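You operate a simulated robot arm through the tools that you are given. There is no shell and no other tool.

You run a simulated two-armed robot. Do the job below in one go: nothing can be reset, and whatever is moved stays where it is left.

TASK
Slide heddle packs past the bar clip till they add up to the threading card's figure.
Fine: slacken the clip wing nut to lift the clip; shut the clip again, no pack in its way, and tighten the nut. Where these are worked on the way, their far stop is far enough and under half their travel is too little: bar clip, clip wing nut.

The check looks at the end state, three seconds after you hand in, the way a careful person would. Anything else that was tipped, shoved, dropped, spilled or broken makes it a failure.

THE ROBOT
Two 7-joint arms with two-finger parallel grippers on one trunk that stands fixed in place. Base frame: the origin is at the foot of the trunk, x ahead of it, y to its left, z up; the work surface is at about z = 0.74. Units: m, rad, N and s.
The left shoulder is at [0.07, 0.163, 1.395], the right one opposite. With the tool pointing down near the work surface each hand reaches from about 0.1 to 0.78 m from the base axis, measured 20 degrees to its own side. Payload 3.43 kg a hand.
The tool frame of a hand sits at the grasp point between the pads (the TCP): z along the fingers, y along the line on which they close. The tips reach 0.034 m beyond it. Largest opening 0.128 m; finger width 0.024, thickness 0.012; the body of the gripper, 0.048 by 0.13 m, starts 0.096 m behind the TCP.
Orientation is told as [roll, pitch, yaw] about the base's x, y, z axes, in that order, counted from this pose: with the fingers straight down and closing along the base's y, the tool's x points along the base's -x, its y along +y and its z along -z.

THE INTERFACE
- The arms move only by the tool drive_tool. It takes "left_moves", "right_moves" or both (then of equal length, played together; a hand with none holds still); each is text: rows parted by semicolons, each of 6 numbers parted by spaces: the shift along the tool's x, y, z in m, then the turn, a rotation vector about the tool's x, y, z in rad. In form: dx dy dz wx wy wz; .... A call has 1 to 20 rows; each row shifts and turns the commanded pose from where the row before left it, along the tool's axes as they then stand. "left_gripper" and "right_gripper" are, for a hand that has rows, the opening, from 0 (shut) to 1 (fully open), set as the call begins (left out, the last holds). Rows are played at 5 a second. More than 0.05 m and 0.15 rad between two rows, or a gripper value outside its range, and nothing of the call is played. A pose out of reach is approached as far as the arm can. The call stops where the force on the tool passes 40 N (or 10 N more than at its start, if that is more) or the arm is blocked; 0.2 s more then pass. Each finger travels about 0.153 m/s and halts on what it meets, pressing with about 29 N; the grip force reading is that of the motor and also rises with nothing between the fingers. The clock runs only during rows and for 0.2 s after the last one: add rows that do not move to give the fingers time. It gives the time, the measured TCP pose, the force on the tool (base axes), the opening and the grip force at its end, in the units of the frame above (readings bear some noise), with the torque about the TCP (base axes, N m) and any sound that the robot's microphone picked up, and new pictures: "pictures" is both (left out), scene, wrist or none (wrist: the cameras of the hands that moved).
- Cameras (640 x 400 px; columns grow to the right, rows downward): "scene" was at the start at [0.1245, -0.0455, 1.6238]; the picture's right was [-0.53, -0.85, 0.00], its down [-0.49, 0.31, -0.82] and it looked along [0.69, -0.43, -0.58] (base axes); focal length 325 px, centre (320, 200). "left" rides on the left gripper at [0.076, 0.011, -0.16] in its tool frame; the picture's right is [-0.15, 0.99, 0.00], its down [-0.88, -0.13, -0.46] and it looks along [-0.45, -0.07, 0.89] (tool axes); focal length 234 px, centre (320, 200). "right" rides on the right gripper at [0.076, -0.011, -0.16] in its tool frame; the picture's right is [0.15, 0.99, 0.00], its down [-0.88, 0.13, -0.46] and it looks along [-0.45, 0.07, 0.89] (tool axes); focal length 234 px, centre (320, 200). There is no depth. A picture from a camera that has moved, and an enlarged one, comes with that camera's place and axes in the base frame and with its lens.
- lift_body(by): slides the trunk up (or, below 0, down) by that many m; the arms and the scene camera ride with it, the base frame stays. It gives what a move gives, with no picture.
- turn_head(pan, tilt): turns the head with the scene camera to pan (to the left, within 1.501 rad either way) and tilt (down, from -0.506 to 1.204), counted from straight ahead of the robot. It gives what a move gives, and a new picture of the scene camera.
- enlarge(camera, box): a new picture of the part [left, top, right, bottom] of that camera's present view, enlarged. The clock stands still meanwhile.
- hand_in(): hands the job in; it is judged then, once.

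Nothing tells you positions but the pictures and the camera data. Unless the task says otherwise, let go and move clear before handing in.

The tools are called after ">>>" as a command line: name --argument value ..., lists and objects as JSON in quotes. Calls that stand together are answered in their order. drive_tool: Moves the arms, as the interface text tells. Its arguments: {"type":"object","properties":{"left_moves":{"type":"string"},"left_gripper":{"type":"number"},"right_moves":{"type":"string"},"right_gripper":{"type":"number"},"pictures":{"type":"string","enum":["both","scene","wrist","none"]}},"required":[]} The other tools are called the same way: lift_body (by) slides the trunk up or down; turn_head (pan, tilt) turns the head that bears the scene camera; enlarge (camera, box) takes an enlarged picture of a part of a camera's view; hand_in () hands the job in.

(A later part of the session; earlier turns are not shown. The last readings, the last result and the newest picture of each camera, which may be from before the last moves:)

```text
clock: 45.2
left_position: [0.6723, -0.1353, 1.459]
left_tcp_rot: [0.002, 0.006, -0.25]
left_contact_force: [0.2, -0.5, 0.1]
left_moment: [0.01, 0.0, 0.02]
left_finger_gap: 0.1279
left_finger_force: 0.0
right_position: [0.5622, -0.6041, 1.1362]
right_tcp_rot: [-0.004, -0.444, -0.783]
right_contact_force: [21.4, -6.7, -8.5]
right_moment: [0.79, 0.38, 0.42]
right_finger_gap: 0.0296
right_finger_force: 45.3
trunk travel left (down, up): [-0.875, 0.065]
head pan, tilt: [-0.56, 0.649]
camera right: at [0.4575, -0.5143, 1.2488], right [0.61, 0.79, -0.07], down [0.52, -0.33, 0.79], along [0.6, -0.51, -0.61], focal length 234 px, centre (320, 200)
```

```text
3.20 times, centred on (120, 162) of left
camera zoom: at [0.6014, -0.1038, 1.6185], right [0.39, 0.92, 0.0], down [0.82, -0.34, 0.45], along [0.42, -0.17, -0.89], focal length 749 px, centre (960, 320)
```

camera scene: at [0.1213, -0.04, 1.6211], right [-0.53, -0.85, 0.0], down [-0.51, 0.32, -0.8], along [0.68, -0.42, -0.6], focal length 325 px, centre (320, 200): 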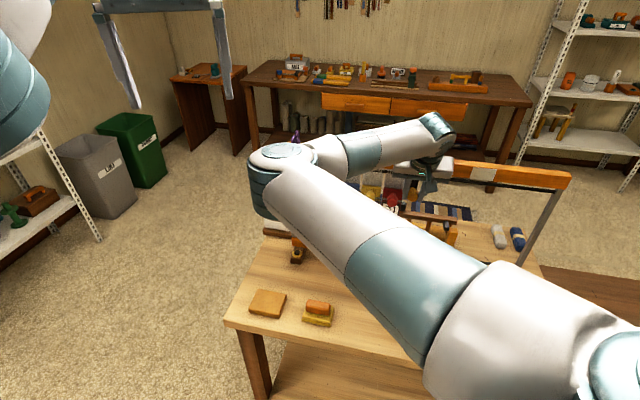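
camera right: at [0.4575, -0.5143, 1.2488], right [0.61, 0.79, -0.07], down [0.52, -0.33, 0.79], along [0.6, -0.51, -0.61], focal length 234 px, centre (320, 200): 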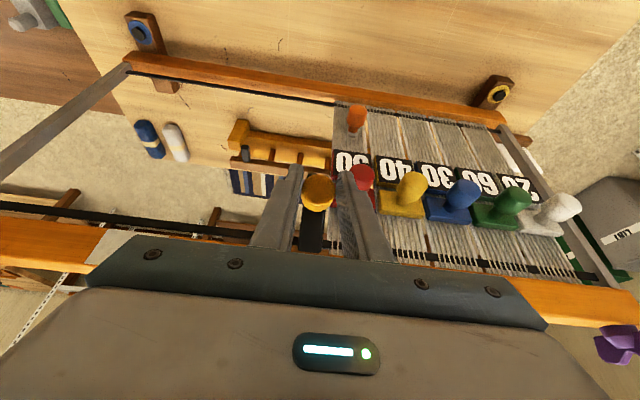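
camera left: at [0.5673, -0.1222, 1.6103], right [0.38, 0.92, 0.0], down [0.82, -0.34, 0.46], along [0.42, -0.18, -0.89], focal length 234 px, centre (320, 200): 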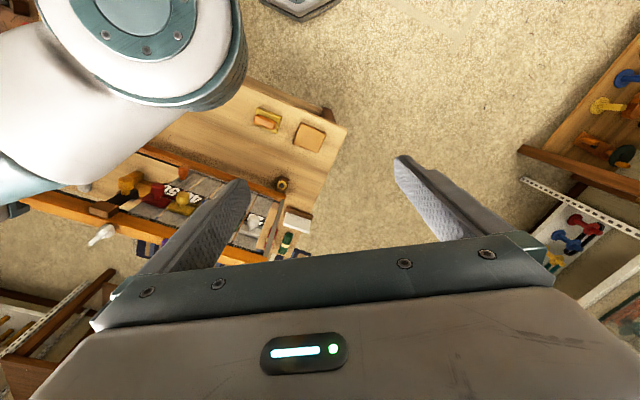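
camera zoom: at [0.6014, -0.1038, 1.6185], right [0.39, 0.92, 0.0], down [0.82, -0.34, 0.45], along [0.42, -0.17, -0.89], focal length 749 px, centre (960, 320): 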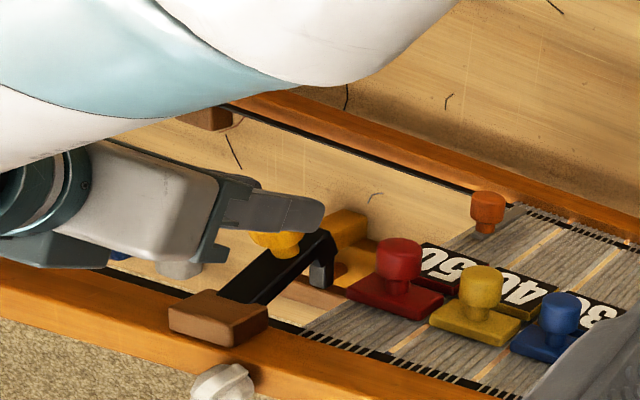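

The measured path matches my hinge model (about 0.5 rad). I'll continue along it.

>>> drive_tool --right_moves "0.0008 0 -0.0052 0 0 0; 0.0008 0 -0.0052 0 0 0; 0 0 -0.0053 0 0 0; 0 0 -0.0053 0 0 0; -0.0009 0 -0.0052 0 0 0; -0.0009 0 -0.0052 0 0 0; 0 0 0 0 0 0" --pictures "wrist"

>>> enlarge --camera "left" --box '[20, 100, 220, 225]'

>>> enlarge --camera "right" --box '[240, 100, 400, 220]'

```text
clock: 46.8
left_position: [0.6723, -0.1334, 1.4594]
left_tcp_rot: [0.001, 0.002, -0.249]
left_contact_force: [-0.1, 0.0, 0.9]
left_moment: [0.0, 0.0, -0.02]
left_finger_gap: 0.1281
left_finger_force: 0.0
right_position: [0.552, -0.5938, 1.1661]
right_tcp_rot: [-0.004, -0.448, -0.783]
right_contact_force: [14.2, 1.1, -16.6]
right_moment: [1.19, 0.76, 0.34]
right_finger_gap: 0.0299
right_finger_force: 45.2
trunk travel left (down, up): [-0.875, 0.065]
head pan, tilt: [-0.56, 0.649]
camera right: at [0.4474, -0.5041, 1.2784], right [0.61, 0.79, -0.07], down [0.52, -0.33, 0.79], along [0.61, -0.51, -0.61], focal length 234 px, centre (320, 200)
```

right: 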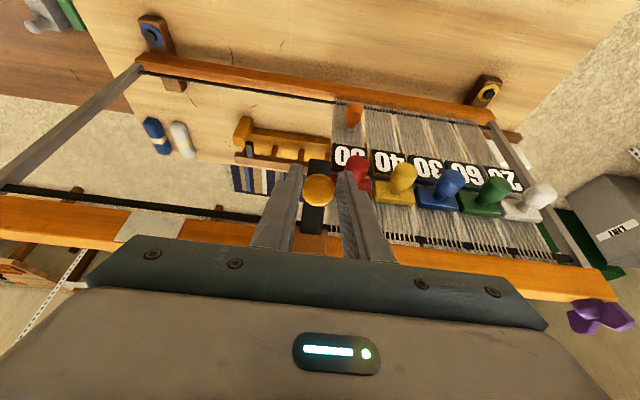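

```text
3.20 times, centred on (120, 162) of left
camera zoom: at [0.6011, -0.103, 1.6188], right [0.39, 0.92, 0.0], down [0.82, -0.34, 0.45], along [0.42, -0.17, -0.89], focal length 749 px, centre (960, 320)
```

zoom: 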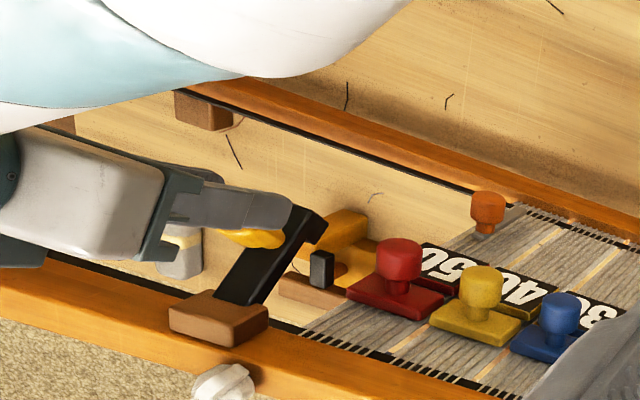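

```text
3.33 times, centred on (320, 160) of right
camera zoom: at [0.4474, -0.5041, 1.2784], right [0.61, 0.79, -0.07], down [0.52, -0.33, 0.79], along [0.61, -0.51, -0.61], focal length 781 px, centre (320, 333)
```

zoom: 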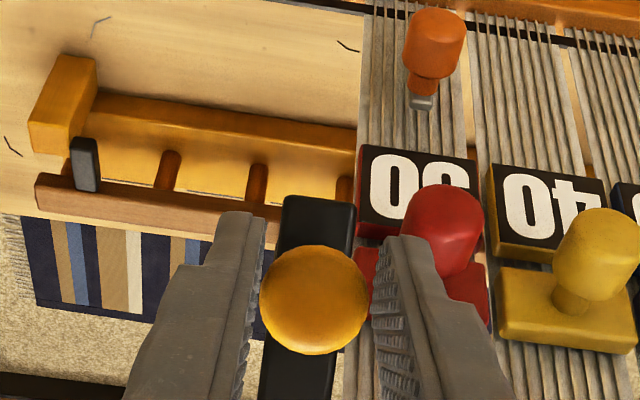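

>>> drive_tool --right_moves "-0.0016 0 -0.005 0 0 0; -0.0016 0 -0.005 0 0 0; -0.0023 0 -0.0047 0 0 0; -0.0023 0 -0.0047 0 0 0; -0.003 0 -0.0043 0 0 0; -0.003 0 -0.0043 0 0 0; 0 0 0 0 0 0" --pictures "wrist"

>>> enlarge --camera "left" --box '[20, 100, 220, 225]'

>>> enlarge --camera "right" --box '[240, 100, 400, 220]'

```text
clock: 48.4
left_position: [0.6653, -0.1313, 1.4643]
left_tcp_rot: [0.002, -0.001, -0.25]
left_contact_force: [-0.4, 0.4, 0.5]
left_moment: [0.01, -0.04, 0.01]
left_finger_gap: 0.1282
left_finger_force: 0.0
right_position: [0.5465, -0.5958, 1.2038]
right_tcp_rot: [-0.001, -0.457, -0.786]
right_contact_force: [-0.7, 0.2, -0.7]
right_moment: [0.0, 0.01, -0.02]
right_finger_gap: 0.0002
right_finger_force: 32.8
trunk travel left (down, up): [-0.875, 0.065]
head pan, tilt: [-0.56, 0.649]
camera right: at [0.4408, -0.504, 1.315], right [0.61, 0.79, -0.07], down [0.51, -0.33, 0.8], along [0.61, -0.52, -0.6], focal length 234 px, centre (320, 200)
```

right: 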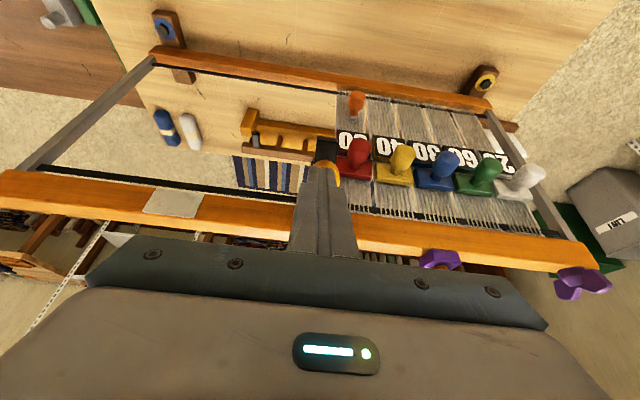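

```text
3.20 times, centred on (120, 162) of left
camera zoom: at [0.5932, -0.1014, 1.6226], right [0.39, 0.92, 0.0], down [0.82, -0.34, 0.46], along [0.42, -0.18, -0.89], focal length 749 px, centre (960, 320)
```

zoom: 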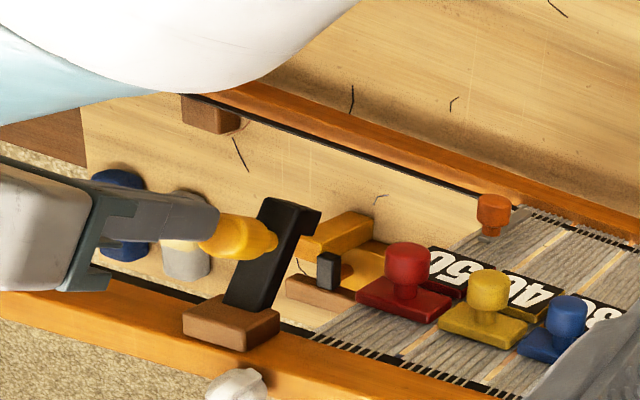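

```text
3.33 times, centred on (320, 160) of right
camera zoom: at [0.4408, -0.504, 1.315], right [0.61, 0.79, -0.07], down [0.51, -0.33, 0.8], along [0.61, -0.52, -0.6], focal length 781 px, centre (320, 333)
```

zoom: 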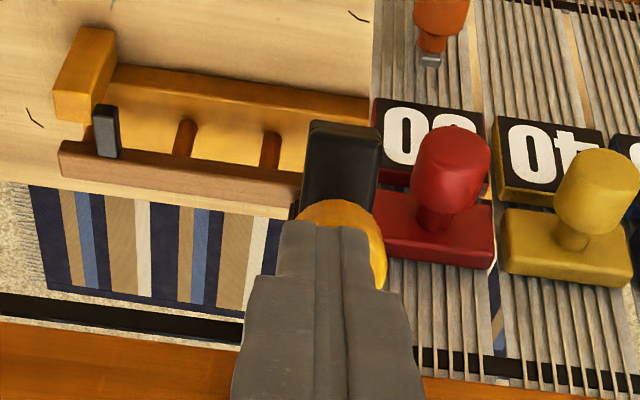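

The fingers slipped off the knob's end, but the clip stays up at about 60° by friction, its knob now pointing almost straight at my hand. I'll back off, open, and look before regripping more deeply.

>>> drive_tool --right_moves "0 0 -0.03 0 0 0; 0 0.005 -0.03 0 0 0; 0 0 0 0 0 0" --right_gripper 0.4 --pictures "wrist"

>>> enlarge --camera "right" --box '[240, 100, 400, 220]'

>>> enlarge --camera "left" --box '[20, 100, 220, 225]'

```text
clock: 49.2
left_position: [0.6666, -0.1323, 1.4619]
left_tcp_rot: [0.0, 0.002, -0.249]
left_contact_force: [0.4, -0.5, -0.8]
left_moment: [0.02, 0.01, 0.01]
left_finger_gap: 0.1276
left_finger_force: 0.1
right_position: [0.5334, -0.5721, 1.2557]
right_tcp_rot: [-0.002, -0.453, -0.785]
right_contact_force: [0.0, -0.4, -1.1]
right_moment: [0.01, -0.01, 0.02]
right_finger_gap: 0.0513
right_finger_force: 0.1
trunk travel left (down, up): [-0.875, 0.065]
head pan, tilt: [-0.56, 0.649]
camera right: at [0.4288, -0.4817, 1.3669], right [0.61, 0.79, -0.07], down [0.51, -0.33, 0.79], along [0.61, -0.52, -0.6], focal length 234 px, centre (320, 200)
```

right: 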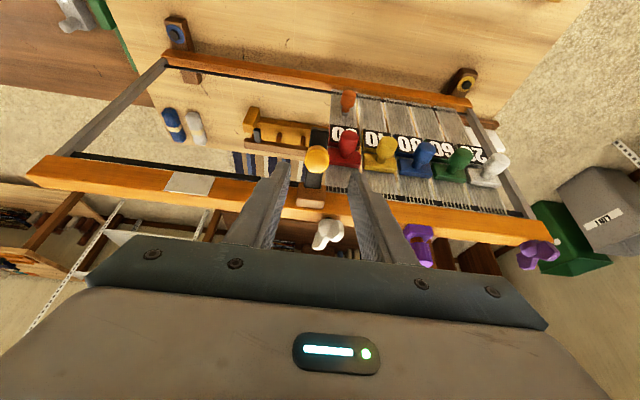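

```text
3.33 times, centred on (320, 160) of right
camera zoom: at [0.4288, -0.4817, 1.3669], right [0.61, 0.79, -0.07], down [0.51, -0.33, 0.79], along [0.61, -0.52, -0.6], focal length 781 px, centre (320, 333)
```

zoom: 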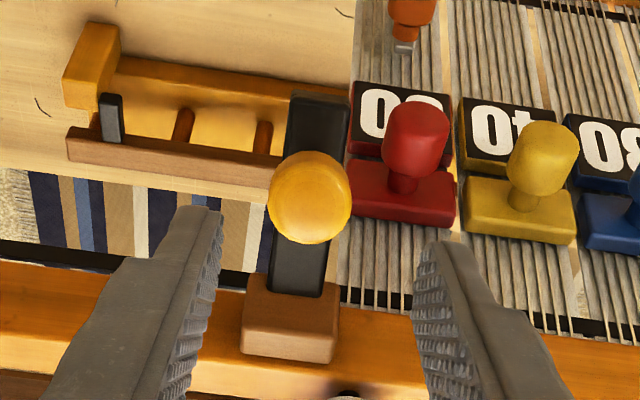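

```text
3.20 times, centred on (120, 162) of left
camera zoom: at [0.5955, -0.1017, 1.6212], right [0.39, 0.92, 0.0], down [0.82, -0.34, 0.46], along [0.42, -0.18, -0.89], focal length 749 px, centre (960, 320)
```

zoom: 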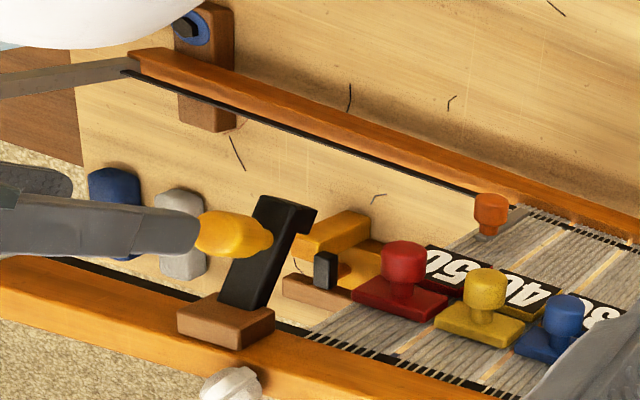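

The clip now stands at about 0.96 rad, with its knob head near (0.569, -0.610, 1.155). I'll advance to take the knob deep between the fingers and grip again.

>>> drive_tool --right_moves "-0.005 -0.002 0.02 0 0 0; 0 0 0.025 0 0 0; 0 0 0.025 0 0 0; 0 0 0 0 0 0" --right_gripper 0.36 --pictures "wrist"

>>> enlarge --camera "right" --box '[240, 100, 400, 220]'

>>> enlarge --camera "left" --box '[20, 100, 220, 225]'

```text
clock: 50.2
left_position: [0.6655, -0.1316, 1.4629]
left_tcp_rot: [0.0, 0.001, -0.249]
left_contact_force: [0.2, 0.1, -0.6]
left_moment: [-0.01, 0.01, -0.01]
left_finger_gap: 0.1278
left_finger_force: 0.0
right_position: [0.5569, -0.5979, 1.1957]
right_tcp_rot: [-0.002, -0.453, -0.786]
right_contact_force: [-0.4, 0.9, -0.3]
right_moment: [-0.01, 0.0, 0.01]
right_finger_gap: 0.0462
right_finger_force: 0.1
trunk travel left (down, up): [-0.875, 0.065]
head pan, tilt: [-0.56, 0.649]
camera right: at [0.4516, -0.5071, 1.3064], right [0.61, 0.79, -0.07], down [0.51, -0.33, 0.79], along [0.61, -0.52, -0.6], focal length 234 px, centre (320, 200)
```

right: 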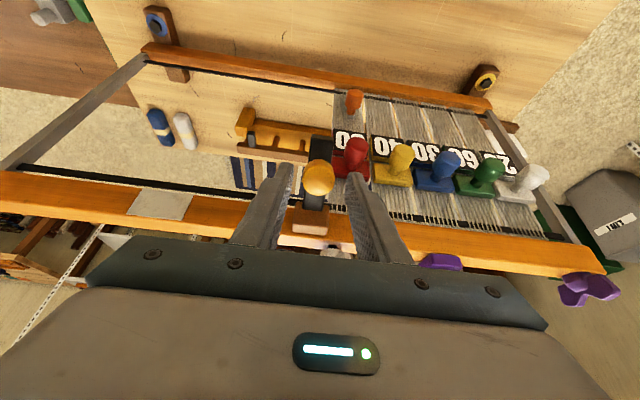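

```text
3.33 times, centred on (320, 160) of right
camera zoom: at [0.4516, -0.5071, 1.3064], right [0.61, 0.79, -0.07], down [0.51, -0.33, 0.79], along [0.61, -0.52, -0.6], focal length 781 px, centre (320, 333)
```

zoom: 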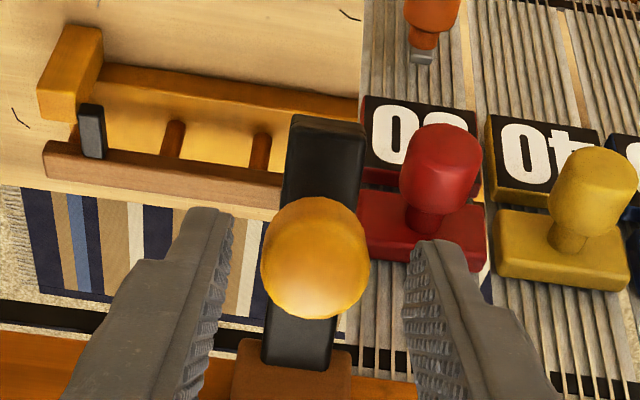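

```text
3.20 times, centred on (120, 162) of left
camera zoom: at [0.5953, -0.1006, 1.6214], right [0.39, 0.92, 0.0], down [0.82, -0.34, 0.46], along [0.42, -0.18, -0.89], focal length 749 px, centre (960, 320)
```

zoom: 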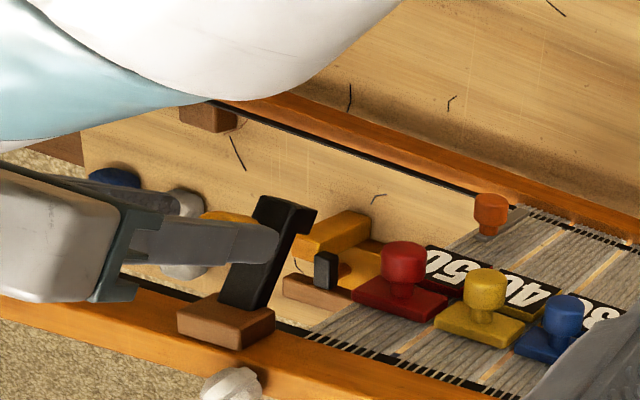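

>>> drive_tool --right_moves "0 0 0.014 0 0 0; 0 0 0.014 0 0 0; 0 0 0 0 0 0" --pictures "none"

>>> drive_tool --right_moves "0 0 0 0 0 0; 0 0 0 0 0 0; 0 0 0 0 0 0" --right_gripper 0 --pictures "wrist"

>>> enlarge --camera "left" --box '[20, 100, 220, 225]'

>>> enlarge --camera "right" --box '[240, 100, 400, 220]'

```text
clock: 51.0
left_position: [0.667, -0.1314, 1.4624]
left_tcp_rot: [0.001, -0.001, -0.248]
left_contact_force: [-0.5, -0.4, 0.9]
left_moment: [-0.03, -0.02, -0.03]
left_finger_gap: 0.1278
left_finger_force: 0.0
right_position: [0.5648, -0.6051, 1.1699]
right_tcp_rot: [-0.003, -0.451, -0.786]
right_contact_force: [1.2, -0.8, -0.9]
right_moment: [0.0, -0.02, -0.02]
right_finger_gap: 0.0461
right_finger_force: 0.1
trunk travel left (down, up): [-0.875, 0.065]
head pan, tilt: [-0.56, 0.649]
```

```text
clock: 51.8
left_position: [0.6667, -0.1321, 1.4632]
left_tcp_rot: [0.001, -0.001, -0.249]
left_contact_force: [0.2, 0.5, 0.4]
left_moment: [0.01, 0.01, -0.02]
left_finger_gap: 0.1278
left_finger_force: 0.0
right_position: [0.5648, -0.6067, 1.1692]
right_tcp_rot: [0.0, -0.452, -0.784]
right_contact_force: [-3.3, -2.5, 1.3]
right_moment: [0.41, -0.54, 0.25]
right_finger_gap: 0.0298
right_finger_force: 44.8
trunk travel left (down, up): [-0.875, 0.065]
head pan, tilt: [-0.56, 0.649]
camera right: at [0.4594, -0.5161, 1.2807], right [0.61, 0.79, -0.06], down [0.51, -0.33, 0.79], along [0.61, -0.52, -0.6], focal length 234 px, centre (320, 200)
```

right: 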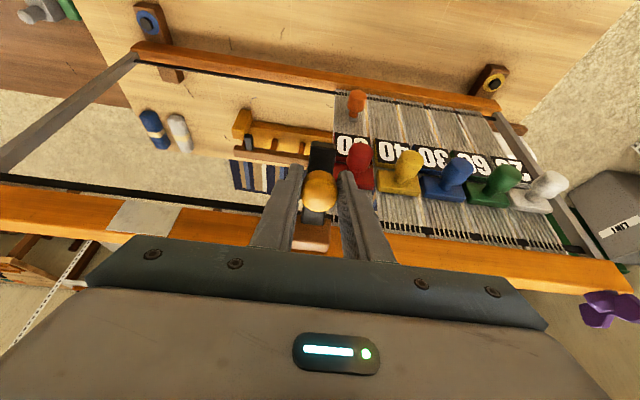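

```text
3.20 times, centred on (120, 162) of left
camera zoom: at [0.5947, -0.1017, 1.6215], right [0.39, 0.92, 0.0], down [0.82, -0.34, 0.46], along [0.42, -0.18, -0.89], focal length 749 px, centre (960, 320)
```

zoom: 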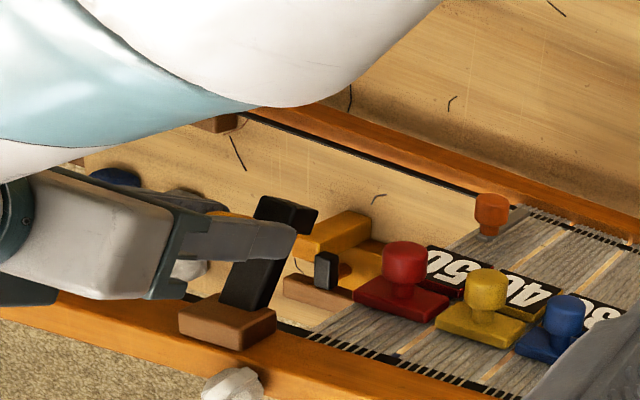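

```text
3.33 times, centred on (320, 160) of right
camera zoom: at [0.4594, -0.5161, 1.2807], right [0.61, 0.79, -0.06], down [0.51, -0.33, 0.79], along [0.61, -0.52, -0.6], focal length 781 px, centre (320, 333)
```

zoom: 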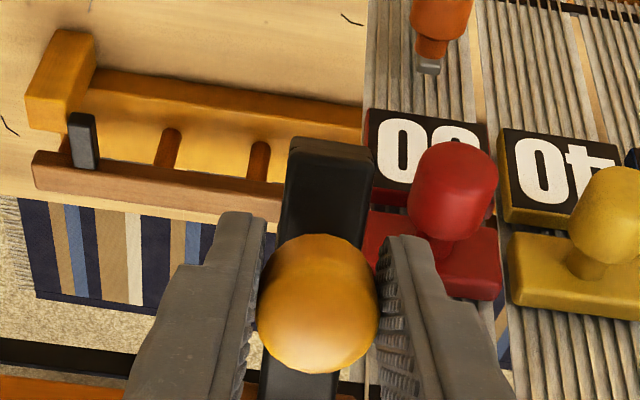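

Firm hold now. I'll rotate hand and clip together about the hinge.

>>> drive_tool --right_moves "-0.004 0 -0.005 0 0.1 0; -0.004 0 -0.005 0 0.1 0; -0.004 0 -0.005 0 0.1 0; 0 0 0 0 0 0" --pictures "wrist"

>>> enlarge --camera "left" --box '[20, 100, 220, 225]'

>>> enlarge --camera "right" --box '[240, 100, 400, 220]'

```text
clock: 52.8
left_position: [0.6655, -0.1328, 1.4637]
left_tcp_rot: [0.0, 0.001, -0.249]
left_contact_force: [0.2, 0.7, 0.4]
left_moment: [-0.02, 0.0, -0.03]
left_finger_gap: 0.1283
left_finger_force: 0.0
right_position: [0.5702, -0.6112, 1.1879]
right_tcp_rot: [-0.001, -0.154, -0.785]
right_contact_force: [4.5, -12.2, 17.5]
right_moment: [-0.75, -1.57, 0.04]
right_finger_gap: 0.03
right_finger_force: 45.3
trunk travel left (down, up): [-0.875, 0.065]
head pan, tilt: [-0.56, 0.649]
camera right: at [0.4919, -0.5486, 1.3355], right [0.6, 0.8, -0.02], down [0.66, -0.47, 0.59], along [0.46, -0.37, -0.81], focal length 234 px, centre (320, 200)
```

right: 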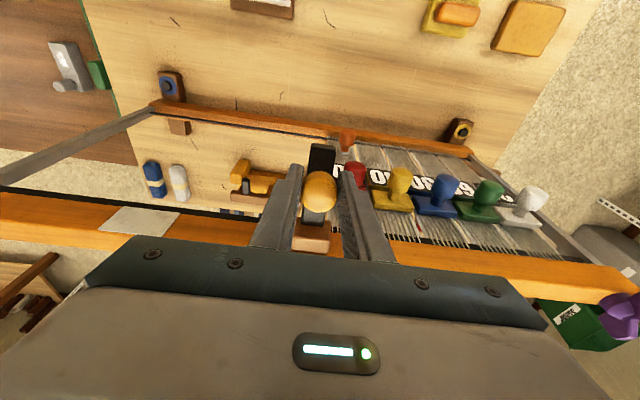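

```text
3.20 times, centred on (120, 162) of left
camera zoom: at [0.5947, -0.1017, 1.6217], right [0.39, 0.92, 0.0], down [0.82, -0.34, 0.46], along [0.42, -0.18, -0.89], focal length 749 px, centre (960, 320)
```

zoom: 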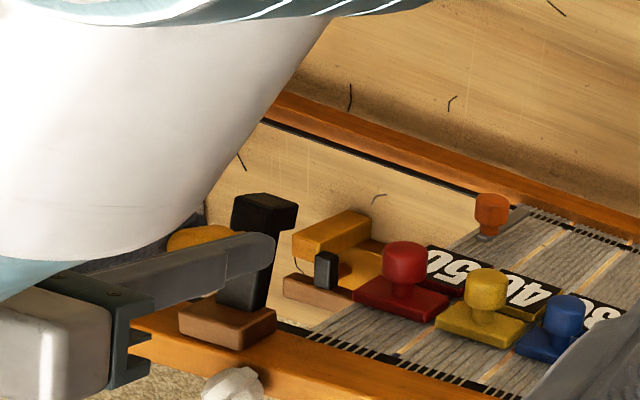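

```text
3.33 times, centred on (320, 160) of right
camera zoom: at [0.4919, -0.5486, 1.3355], right [0.6, 0.8, -0.02], down [0.66, -0.47, 0.59], along [0.46, -0.37, -0.81], focal length 781 px, centre (320, 333)
```

zoom: 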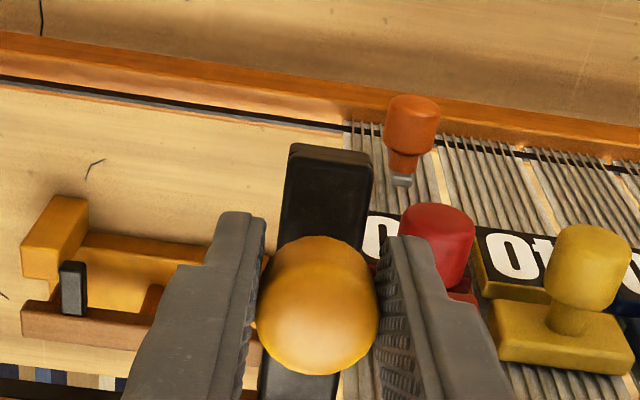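

>>> drive_tool --right_moves "-0.003 0 -0.007 0 0.1 0; -0.003 0 -0.007 0 0.1 0; -0.003 0 -0.006 0 0.1 0; 0 0 0 0 0 0" --pictures "wrist"

>>> enlarge --camera "left" --box '[20, 100, 220, 225]'

>>> enlarge --camera "right" --box '[240, 100, 400, 220]'

```text
clock: 53.8
left_position: [0.6701, -0.1355, 1.4601]
left_tcp_rot: [0.002, 0.002, -0.248]
left_contact_force: [-0.5, 0.6, 0.4]
left_moment: [0.05, 0.02, -0.01]
left_finger_gap: 0.1281
left_finger_force: 0.1
right_position: [0.5769, -0.6201, 1.2045]
right_tcp_rot: [-0.002, 0.151, -0.786]
right_contact_force: [13.8, -20.0, 4.8]
right_moment: [-0.49, -1.62, 0.0]
right_finger_gap: 0.0293
right_finger_force: 45.7
trunk travel left (down, up): [-0.875, 0.065]
head pan, tilt: [-0.56, 0.649]
camera right: at [0.5341, -0.5905, 1.3749], right [0.6, 0.8, 0.02], down [0.76, -0.57, 0.32], along [0.27, -0.18, -0.95], focal length 234 px, centre (320, 200)
```

right: 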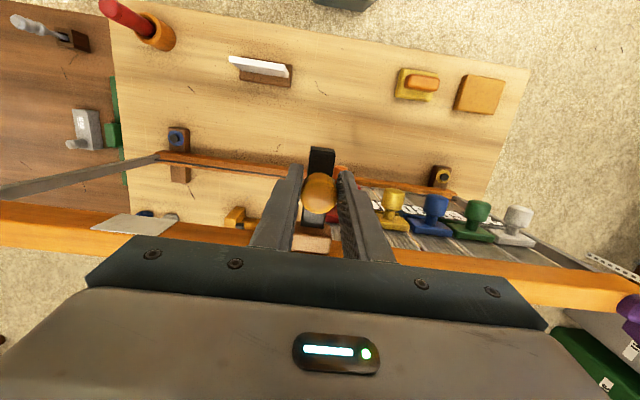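

```text
3.20 times, centred on (120, 162) of left
camera zoom: at [0.5983, -0.1048, 1.6199], right [0.39, 0.92, 0.0], down [0.82, -0.34, 0.45], along [0.42, -0.17, -0.89], focal length 749 px, centre (960, 320)
```

zoom: 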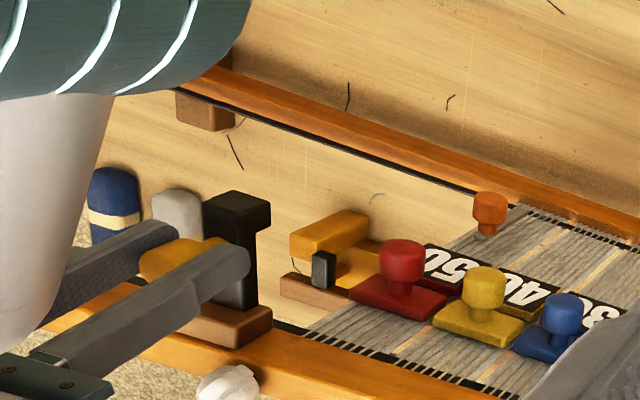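

```text
3.33 times, centred on (320, 160) of right
camera zoom: at [0.5341, -0.5905, 1.3749], right [0.6, 0.8, 0.02], down [0.76, -0.57, 0.32], along [0.27, -0.18, -0.95], focal length 781 px, centre (320, 333)
```

zoom: 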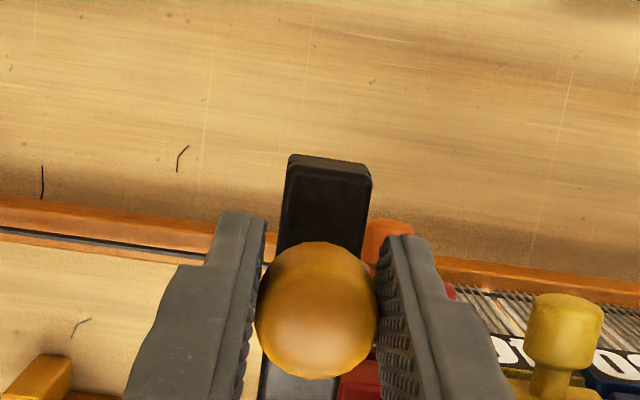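

About 90° open. I'll continue to find the stop.

>>> drive_tool --right_moves "-0.006 0 -0.005 0 0.1 0; -0.005 0 -0.005 0 0.1 0; -0.005 0 -0.005 0 0.1 0; 0 0 0 0 0 0" --pictures "wrist"

>>> enlarge --camera "left" --box '[20, 100, 220, 225]'

>>> enlarge --camera "right" --box '[240, 100, 400, 220]'

```text
clock: 54.8
left_position: [0.6667, -0.132, 1.462]
left_tcp_rot: [0.0, 0.001, -0.249]
left_contact_force: [-0.1, 0.0, -0.5]
left_moment: [-0.01, -0.02, 0.03]
left_finger_gap: 0.1279
left_finger_force: 0.0
right_position: [0.5878, -0.6304, 1.2174]
right_tcp_rot: [-0.005, 0.451, -0.788]
right_contact_force: [-18.9, 14.4, -27.8]
right_moment: [0.7, 0.0, -0.01]
right_finger_gap: 0.0298
right_finger_force: 44.8
trunk travel left (down, up): [-0.875, 0.065]
head pan, tilt: [-0.56, 0.649]
camera right: at [0.5817, -0.6381, 1.3946], right [0.61, 0.79, 0.06], down [0.79, -0.61, 0.02], along [0.06, 0.03, -1.0], focal length 234 px, centre (320, 200)
```

right: 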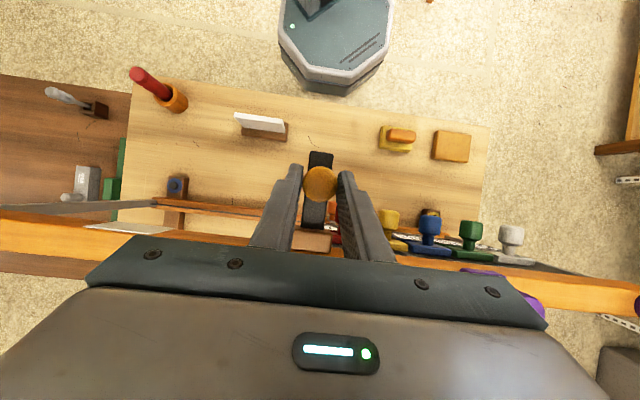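

```text
3.20 times, centred on (120, 162) of left
camera zoom: at [0.5955, -0.1018, 1.6212], right [0.39, 0.92, 0.0], down [0.82, -0.34, 0.46], along [0.42, -0.18, -0.89], focal length 749 px, centre (960, 320)
```

zoom: 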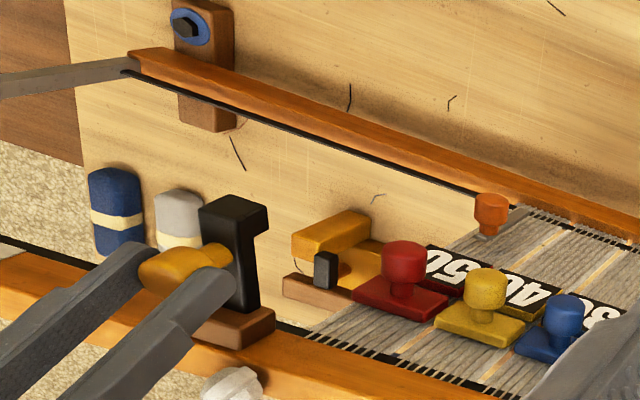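

```text
3.33 times, centred on (320, 160) of right
camera zoom: at [0.5817, -0.6381, 1.3946], right [0.61, 0.79, 0.06], down [0.79, -0.61, 0.02], along [0.06, 0.03, -1.0], focal length 781 px, centre (320, 333)
```

zoom: 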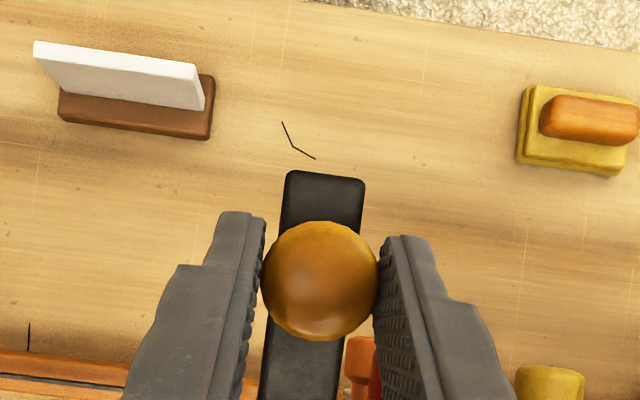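

The clip appears to have reached its stop (fingers now slide on the knob, with -28 N). I'll open and withdraw upward, then check that the clip stays up.

>>> drive_tool --right_moves "0 0 0 0 0 0; 0 0 0 0 0 0; 0.013 0 -0.027 0 0 0; 0.013 0 -0.027 0 0 0; 0.013 0 -0.027 0 0 0; 0 0 0 0 -0.15 0; 0 0 0 0 -0.15 0; 0 0 0 0 -0.15 0; 0 0 0 0 0 0" --right_gripper 0.4 --pictures "both"

>>> enlarge --camera "left" --box '[20, 100, 220, 225]'

>>> enlarge --camera "right" --box '[240, 80, 400, 200]'

```text
clock: 56.8
left_position: [0.6679, -0.133, 1.4617]
left_tcp_rot: [-0.002, 0.0, -0.249]
left_contact_force: [-0.1, 0.7, 0.5]
left_moment: [0.01, 0.0, 0.0]
left_finger_gap: 0.1277
left_finger_force: 0.1
right_position: [0.5867, -0.6274, 1.3062]
right_tcp_rot: [-0.002, 0.001, -0.787]
right_contact_force: [-0.1, 0.4, 0.1]
right_moment: [-0.01, 0.0, 0.02]
right_finger_gap: 0.0515
right_finger_force: 0.0
right hand out of reach, approached as far as the arm can: row 5
trunk travel left (down, up): [-0.875, 0.065]
head pan, tilt: [-0.56, 0.649]
camera scene: at [0.1237, -0.0456, 1.6208], right [-0.53, -0.85, 0.0], down [-0.51, 0.32, -0.8], along [0.67, -0.42, -0.61], focal length 325 px, centre (320, 200)
camera right: at [0.5248, -0.5814, 1.4667], right [0.6, 0.8, 0.0], down [0.71, -0.53, 0.46], along [0.37, -0.27, -0.89], focal length 234 px, centre (320, 200)
```

scene: 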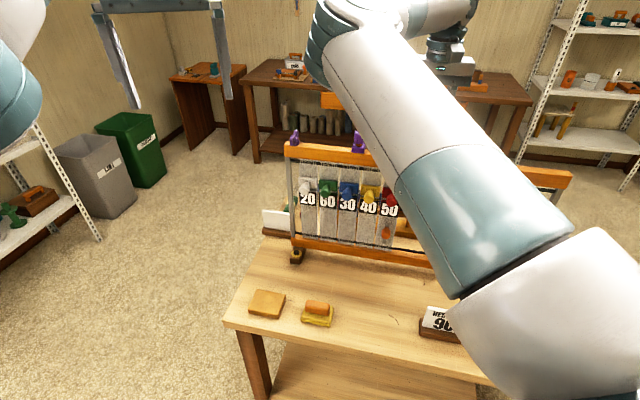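
right: 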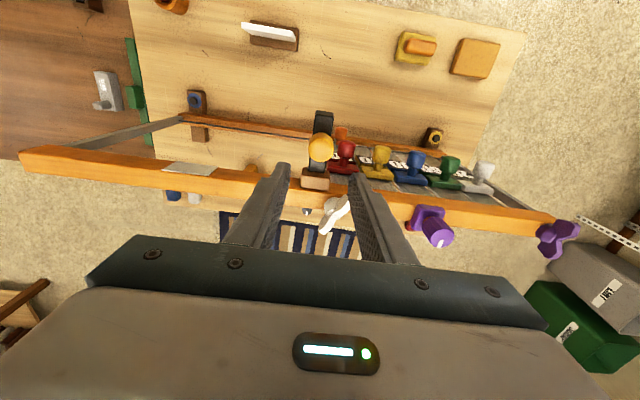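

```text
3.20 times, centred on (120, 162) of left
camera zoom: at [0.5959, -0.1018, 1.621], right [0.39, 0.92, 0.0], down [0.82, -0.34, 0.46], along [0.42, -0.18, -0.89], focal length 749 px, centre (960, 320)
```

zoom: 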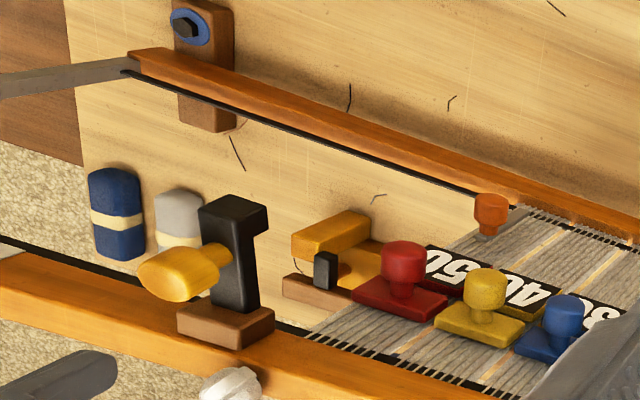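

```text
3.33 times, centred on (320, 140) of right
camera zoom: at [0.5248, -0.5814, 1.4667], right [0.6, 0.8, 0.0], down [0.71, -0.53, 0.46], along [0.37, -0.27, -0.89], focal length 781 px, centre (320, 400)
```

zoom: 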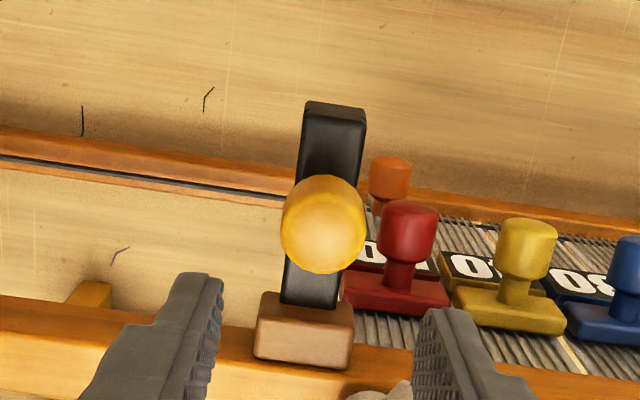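

The clip stays open on its own at about 90°, well above the packs' knobs. Next I'll back off, pitch the hand to point horizontally at the frame (so it passes under the raised clip), and stage in front of the 50 knob.

>>> drive_tool --right_moves "0.035 0.0128 0 0 0 0; 0.035 0.0128 0 0 0 0; 0.035 0.0128 0 0 0 0; 0.035 0.0128 0 0 0 0; 0 0 0 0 -0.15 0; 0 0 0 0 -0.15 0; 0 0 0 0 -0.15 0; 0 0 0 0 -0.15 0; 0 0 0 0 -0.15 0; 0 0 0 0 -0.15 0; 0 0 0 0 -0.15 0; 0 0 0 0 -0.15 0; 0 0 0 0 -0.15 0; 0 0 0 0 -0.15 0; 0 0 0 0 0 0" --pictures "both"

```text
clock: 60.2
left_position: [0.6679, -0.1323, 1.4623]
left_tcp_rot: [0.0, 0.0, -0.247]
left_contact_force: [0.0, -0.2, 0.6]
left_moment: [0.0, 0.01, -0.01]
left_finger_gap: 0.1279
left_finger_force: 0.0
right_position: [0.5114, -0.5302, 1.3406]
right_tcp_rot: [-1.836, -1.535, 0.98]
right_contact_force: [0.3, -0.8, 0.0]
right_moment: [0.01, -0.02, 0.02]
right_finger_gap: 0.0511
right_finger_force: 0.1
right hand out of reach, approached as far as the arm can: row 13
trunk travel left (down, up): [-0.875, 0.065]
head pan, tilt: [-0.56, 0.649]
stopped in row 15 (right hand): the arm was blocked; the commanded pose is now the measured one
camera scene: at [0.1238, -0.045, 1.6208], right [-0.53, -0.85, 0.0], down [-0.51, 0.32, -0.8], along [0.67, -0.42, -0.6], focal length 325 px, centre (320, 200)
camera right: at [0.3981, -0.4193, 1.2645], right [0.74, 0.64, -0.18], down [-0.18, 0.46, 0.87], along [0.64, -0.62, 0.46], focal length 234 px, centre (320, 200)
```

scene: 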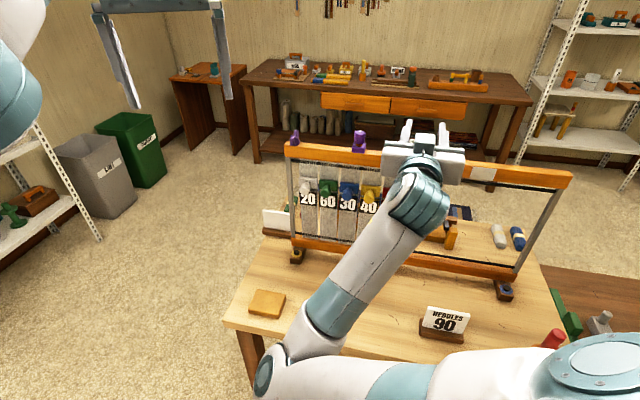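
right: 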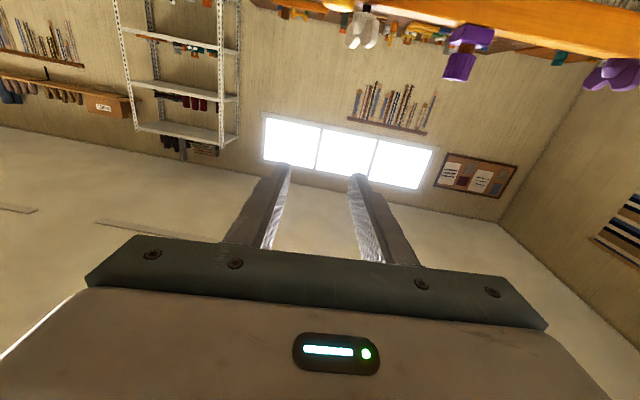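

The hand now points level at the frame (the elbow dropped to a low pose, clear of the bench). I'll test control by backing off a bit and then consider lowering the trunk so the hand comes level with the knobs.

>>> drive_tool --right_moves "0 0.01 -0.02 0 0 0; 0 0.01 -0.02 0 0 0; 0 0.01 -0.02 0 0 0; 0 0 0 0 0 0" --pictures "scene"

```text
clock: 61.4
left_position: [0.6681, -0.1317, 1.4626]
left_tcp_rot: [0.0, 0.001, -0.247]
left_contact_force: [-0.4, -0.4, -0.4]
left_moment: [0.0, 0.0, -0.02]
left_finger_gap: 0.128
left_finger_force: 0.0
right_position: [0.5093, -0.5096, 1.37]
right_tcp_rot: [-2.54, -1.448, 1.61]
right_contact_force: [-0.5, -0.4, 0.1]
right_moment: [-0.01, 0.01, 0.01]
right_finger_gap: 0.0513
right_finger_force: 0.0
right hand out of reach, approached as far as the arm can: row 1, 2, 3
trunk travel left (down, up): [-0.875, 0.065]
head pan, tilt: [-0.56, 0.649]
stopped in row 4 (right hand): the arm was blocked; the commanded pose is now the measured one
camera scene: at [0.1237, -0.0452, 1.6208], right [-0.53, -0.85, 0.0], down [-0.51, 0.32, -0.8], along [0.67, -0.42, -0.6], focal length 325 px, centre (320, 200)
```

scene: 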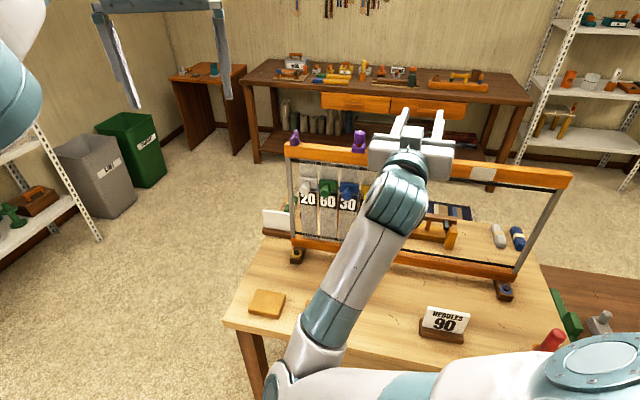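

The hand has hit joint limits in that folded pose. I'll unwind the pitch back toward a moderate angle and see how the arm settles.

>>> drive_tool --right_moves "0 0 0 0 0.15 0; 0 0 0 0 0.15 0; 0 0 0 0 0.15 0; 0 0 0 0 0.15 0; 0 0 0 0 0.15 0; 0 0 0 0 0 0" --pictures "both"

```text
clock: 62.8
left_position: [0.6657, -0.1317, 1.461]
left_tcp_rot: [-0.001, 0.0, -0.249]
left_contact_force: [0.2, 0.4, -0.2]
left_moment: [-0.01, 0.0, 0.0]
left_finger_gap: 0.1279
left_finger_force: 0.1
right_position: [0.5091, -0.5071, 1.3676]
right_tcp_rot: [-0.111, -0.913, -0.841]
right_contact_force: [-0.6, -0.3, 0.0]
right_moment: [0.01, -0.01, 0.08]
right_finger_gap: 0.0513
right_finger_force: 0.1
trunk travel left (down, up): [-0.875, 0.065]
head pan, tilt: [-0.56, 0.649]
camera scene: at [0.1232, -0.0446, 1.6209], right [-0.53, -0.85, 0.0], down [-0.51, 0.32, -0.8], along [0.67, -0.42, -0.6], focal length 325 px, centre (320, 200)
camera right: at [0.3993, -0.3729, 1.4063], right [0.73, 0.66, -0.18], down [0.26, -0.02, 0.96], along [0.63, -0.75, -0.19], focal length 234 px, centre (320, 200)
```

scene: 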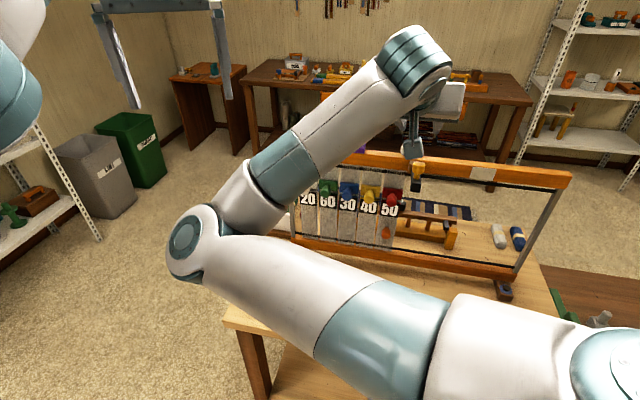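
right: 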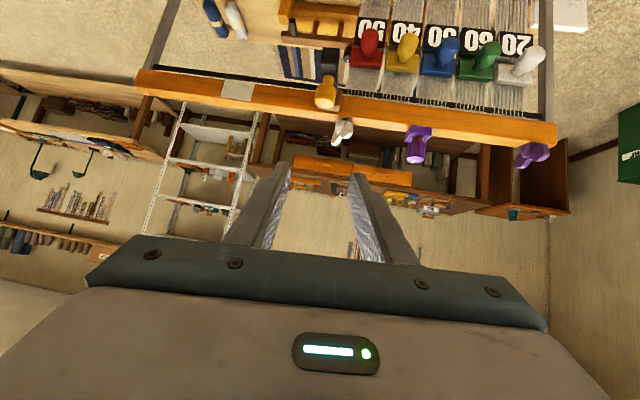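

The arm has settled back into a comfortable pose. I'll square up the orientation (pitch about 1.1), then lower the hand in front of the 40 pack, since pushing 40 will carry 50 ahead of it past the clip.

>>> drive_tool --right_moves "0 0 0 -0.08 -0.094 -0.0125; 0 0 0 -0.08 -0.094 -0.0125; 0.0265 0.0104 0.0135 0 0 0; 0.0265 0.0104 0.0135 0 0 0; 0.0265 0.0104 0.0135 0 0 0; 0.0265 0.0104 0.0135 0 0 0; 0.0265 0.0104 0.0135 0 0 0; 0.0265 0.0104 0.0135 0 0 0; 0.0265 0.0104 0.0135 0 0 0; 0.0265 0.0104 0.0135 0 0 0; 0 0 0 0 0 0" --right_gripper 0.28 --pictures "both"

```text
clock: 64.8
left_position: [0.6674, -0.1327, 1.4619]
left_tcp_rot: [0.0, 0.001, -0.247]
left_contact_force: [0.0, -0.6, -0.2]
left_moment: [-0.02, 0.01, -0.03]
left_finger_gap: 0.128
left_finger_force: 0.1
right_position: [0.5467, -0.5219, 1.2133]
right_tcp_rot: [-0.168, -1.214, -0.707]
right_contact_force: [0.0, 0.1, 0.3]
right_moment: [-0.02, -0.03, 0.03]
right_finger_gap: 0.0359
right_finger_force: 0.0
trunk travel left (down, up): [-0.875, 0.065]
head pan, tilt: [-0.56, 0.649]
stopped in row 10 (right hand): the arm was blocked; the commanded pose is now the measured one
camera scene: at [0.1234, -0.0458, 1.6208], right [-0.53, -0.85, 0.0], down [-0.51, 0.32, -0.8], along [0.67, -0.42, -0.6], focal length 325 px, centre (320, 200)
camera right: at [0.4238, -0.3954, 1.1989], right [0.71, 0.67, -0.2], down [0.06, 0.22, 0.97], along [0.7, -0.71, 0.11], focal length 234 px, centre (320, 200)
```

scene: 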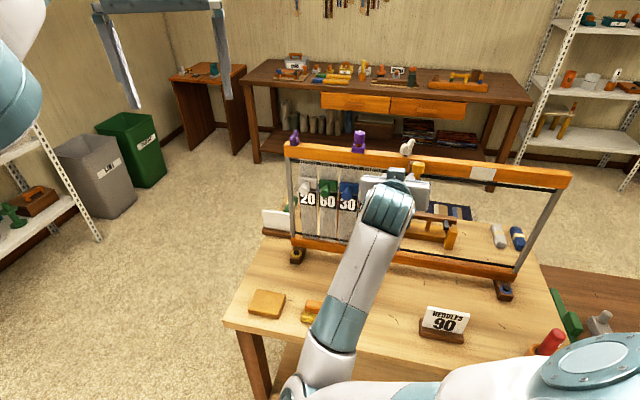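
right: 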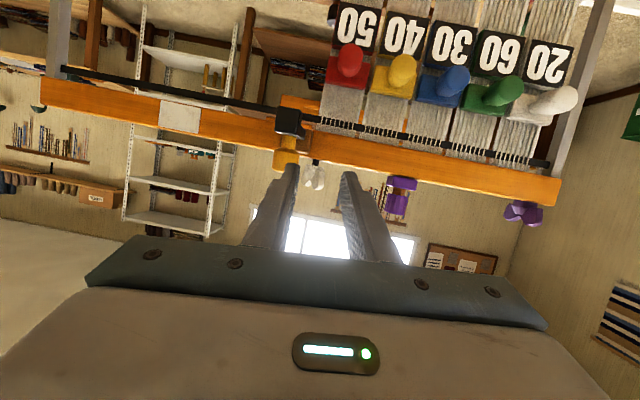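

Arm limits again in that folded, low-elbow pose. Instead I'll raise the hand back up relative to the trunk and lower the trunk, so the arm works from a lower shoulder.

>>> drive_tool --right_moves "-0.0265 0.005 -0.0135 0 0 0; -0.0265 0.005 -0.0135 0 0 0; -0.0265 0.005 -0.0135 0 0 0; -0.0265 0.005 -0.0135 0 0 0; -0.0265 0.01 -0.0135 0 0 0; 0 0.02 0 0 0.1 0; 0 0.02 0 0 0.1 0; 0 0 0 0 0 0" --right_gripper 0.28 --pictures "scene"

```text
clock: 66.6
left_position: [0.6663, -0.1319, 1.4614]
left_tcp_rot: [-0.001, 0.0, -0.248]
left_contact_force: [-0.6, 0.6, -0.1]
left_moment: [0.0, -0.05, -0.01]
left_finger_gap: 0.128
left_finger_force: 0.1
right_position: [0.5957, -0.4559, 1.3574]
right_tcp_rot: [-0.107, -1.013, -0.772]
right_contact_force: [0.2, -0.4, 0.5]
right_moment: [0.02, 0.0, 0.0]
right_finger_gap: 0.0359
right_finger_force: 0.1
trunk travel left (down, up): [-0.875, 0.065]
head pan, tilt: [-0.56, 0.649]
camera scene: at [0.1231, -0.0452, 1.6208], right [-0.53, -0.85, 0.0], down [-0.51, 0.32, -0.8], along [0.67, -0.42, -0.6], focal length 325 px, centre (320, 200)
```

scene: 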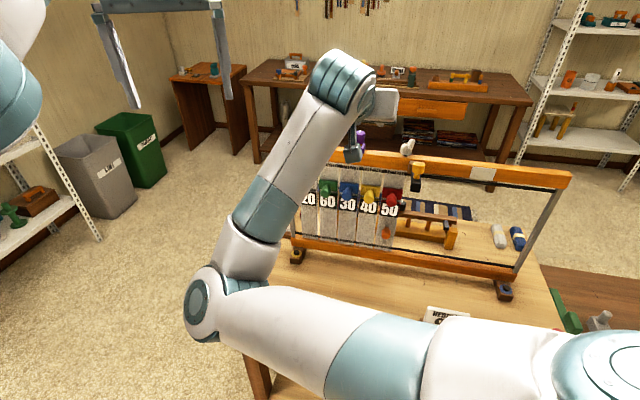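

>>> lift_body --by -0.15

>>> lift_body --by -0.1

>>> turn_head --pan -0.56 --tilt 0.5

>>> enlarge --camera "right" --box '[0, 0, 640, 400]'

>>> enlarge --camera "left" --box '[0, 0, 640, 400]'

```text
clock: 68.4
left_position: [0.6667, -0.1317, 1.3123]
left_tcp_rot: [0.001, 0.001, -0.249]
left_contact_force: [-0.2, 0.5, 1.0]
left_moment: [0.01, 0.02, 0.01]
left_finger_gap: 0.1277
left_finger_force: 0.1
right_position: [0.5954, -0.4552, 1.208]
right_tcp_rot: [-0.109, -1.017, -0.772]
right_contact_force: [0.0, 0.0, -0.1]
right_moment: [0.01, 0.01, 0.01]
right_finger_gap: 0.0359
right_finger_force: 0.0
trunk travel left (down, up): [-0.725, 0.215]
head pan, tilt: [-0.56, 0.649]
```

```text
clock: 69.7
left_position: [0.6655, -0.132, 1.2118]
left_tcp_rot: [-0.001, 0.001, -0.249]
left_contact_force: [-0.7, 0.1, -0.2]
left_moment: [-0.01, -0.01, -0.01]
left_finger_gap: 0.1281
left_finger_force: 0.0
right_position: [0.595, -0.4559, 1.1075]
right_tcp_rot: [-0.109, -1.016, -0.773]
right_contact_force: [-0.1, -0.2, 0.3]
right_moment: [-0.04, 0.01, 0.02]
right_finger_gap: 0.0356
right_finger_force: 0.1
trunk travel left (down, up): [-0.625, 0.315]
head pan, tilt: [-0.56, 0.649]
```

```text
clock: 70.4
left_position: [0.6676, -0.1317, 1.213]
left_tcp_rot: [0.0, 0.0, -0.247]
left_contact_force: [-0.2, 0.6, 0.7]
left_moment: [0.02, 0.02, 0.04]
left_finger_gap: 0.1281
left_finger_force: 0.0
right_position: [0.596, -0.4557, 1.1078]
right_tcp_rot: [-0.11, -1.016, -0.771]
right_contact_force: [-0.1, 0.3, 1.0]
right_moment: [0.0, 0.0, 0.0]
right_finger_gap: 0.0356
right_finger_force: 0.1
trunk travel left (down, up): [-0.625, 0.315]
head pan, tilt: [-0.56, 0.499]
camera scene: at [0.127, -0.0471, 1.3841], right [-0.53, -0.85, 0.0], down [-0.41, 0.25, -0.88], along [0.74, -0.47, -0.48], focal length 325 px, centre (320, 200)
```

scene: 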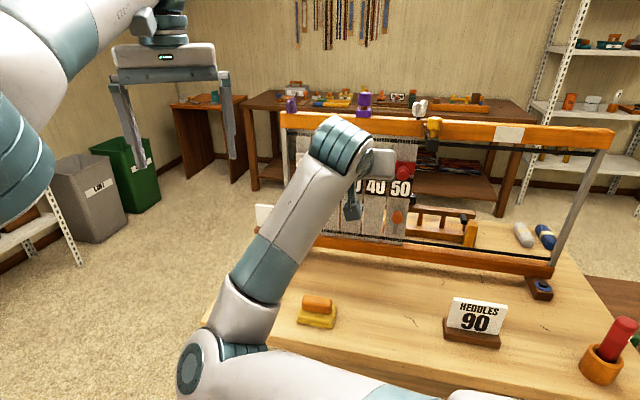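

```text
1.00 times, centred on (320, 200) of right (not enlarged: the box is as wide or as high as the picture)
camera zoom: at [0.4742, -0.3278, 1.1285], right [0.7, 0.7, -0.18], down [0.19, 0.07, 0.98], along [0.69, -0.72, -0.09], focal length 234 px, centre (320, 200)
```

zoom: 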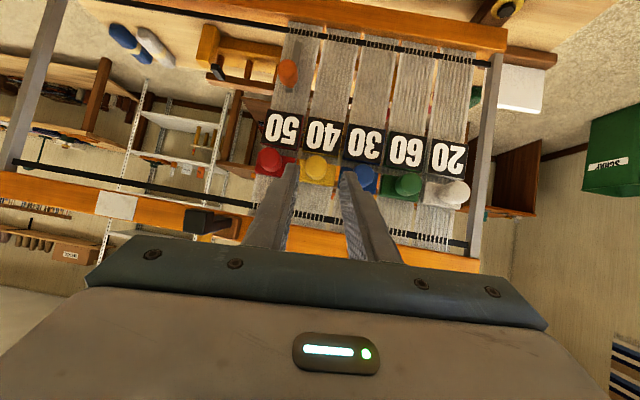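

```text
1.00 times, centred on (320, 200) of left (not enlarged: the box is as wide or as high as the picture)
camera zoom: at [0.5957, -0.101, 1.3711], right [0.39, 0.92, 0.0], down [0.82, -0.34, 0.46], along [0.42, -0.18, -0.89], focal length 234 px, centre (320, 200)
```

zoom: 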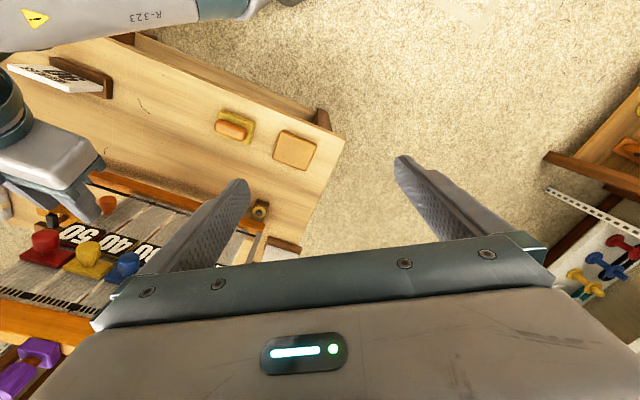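

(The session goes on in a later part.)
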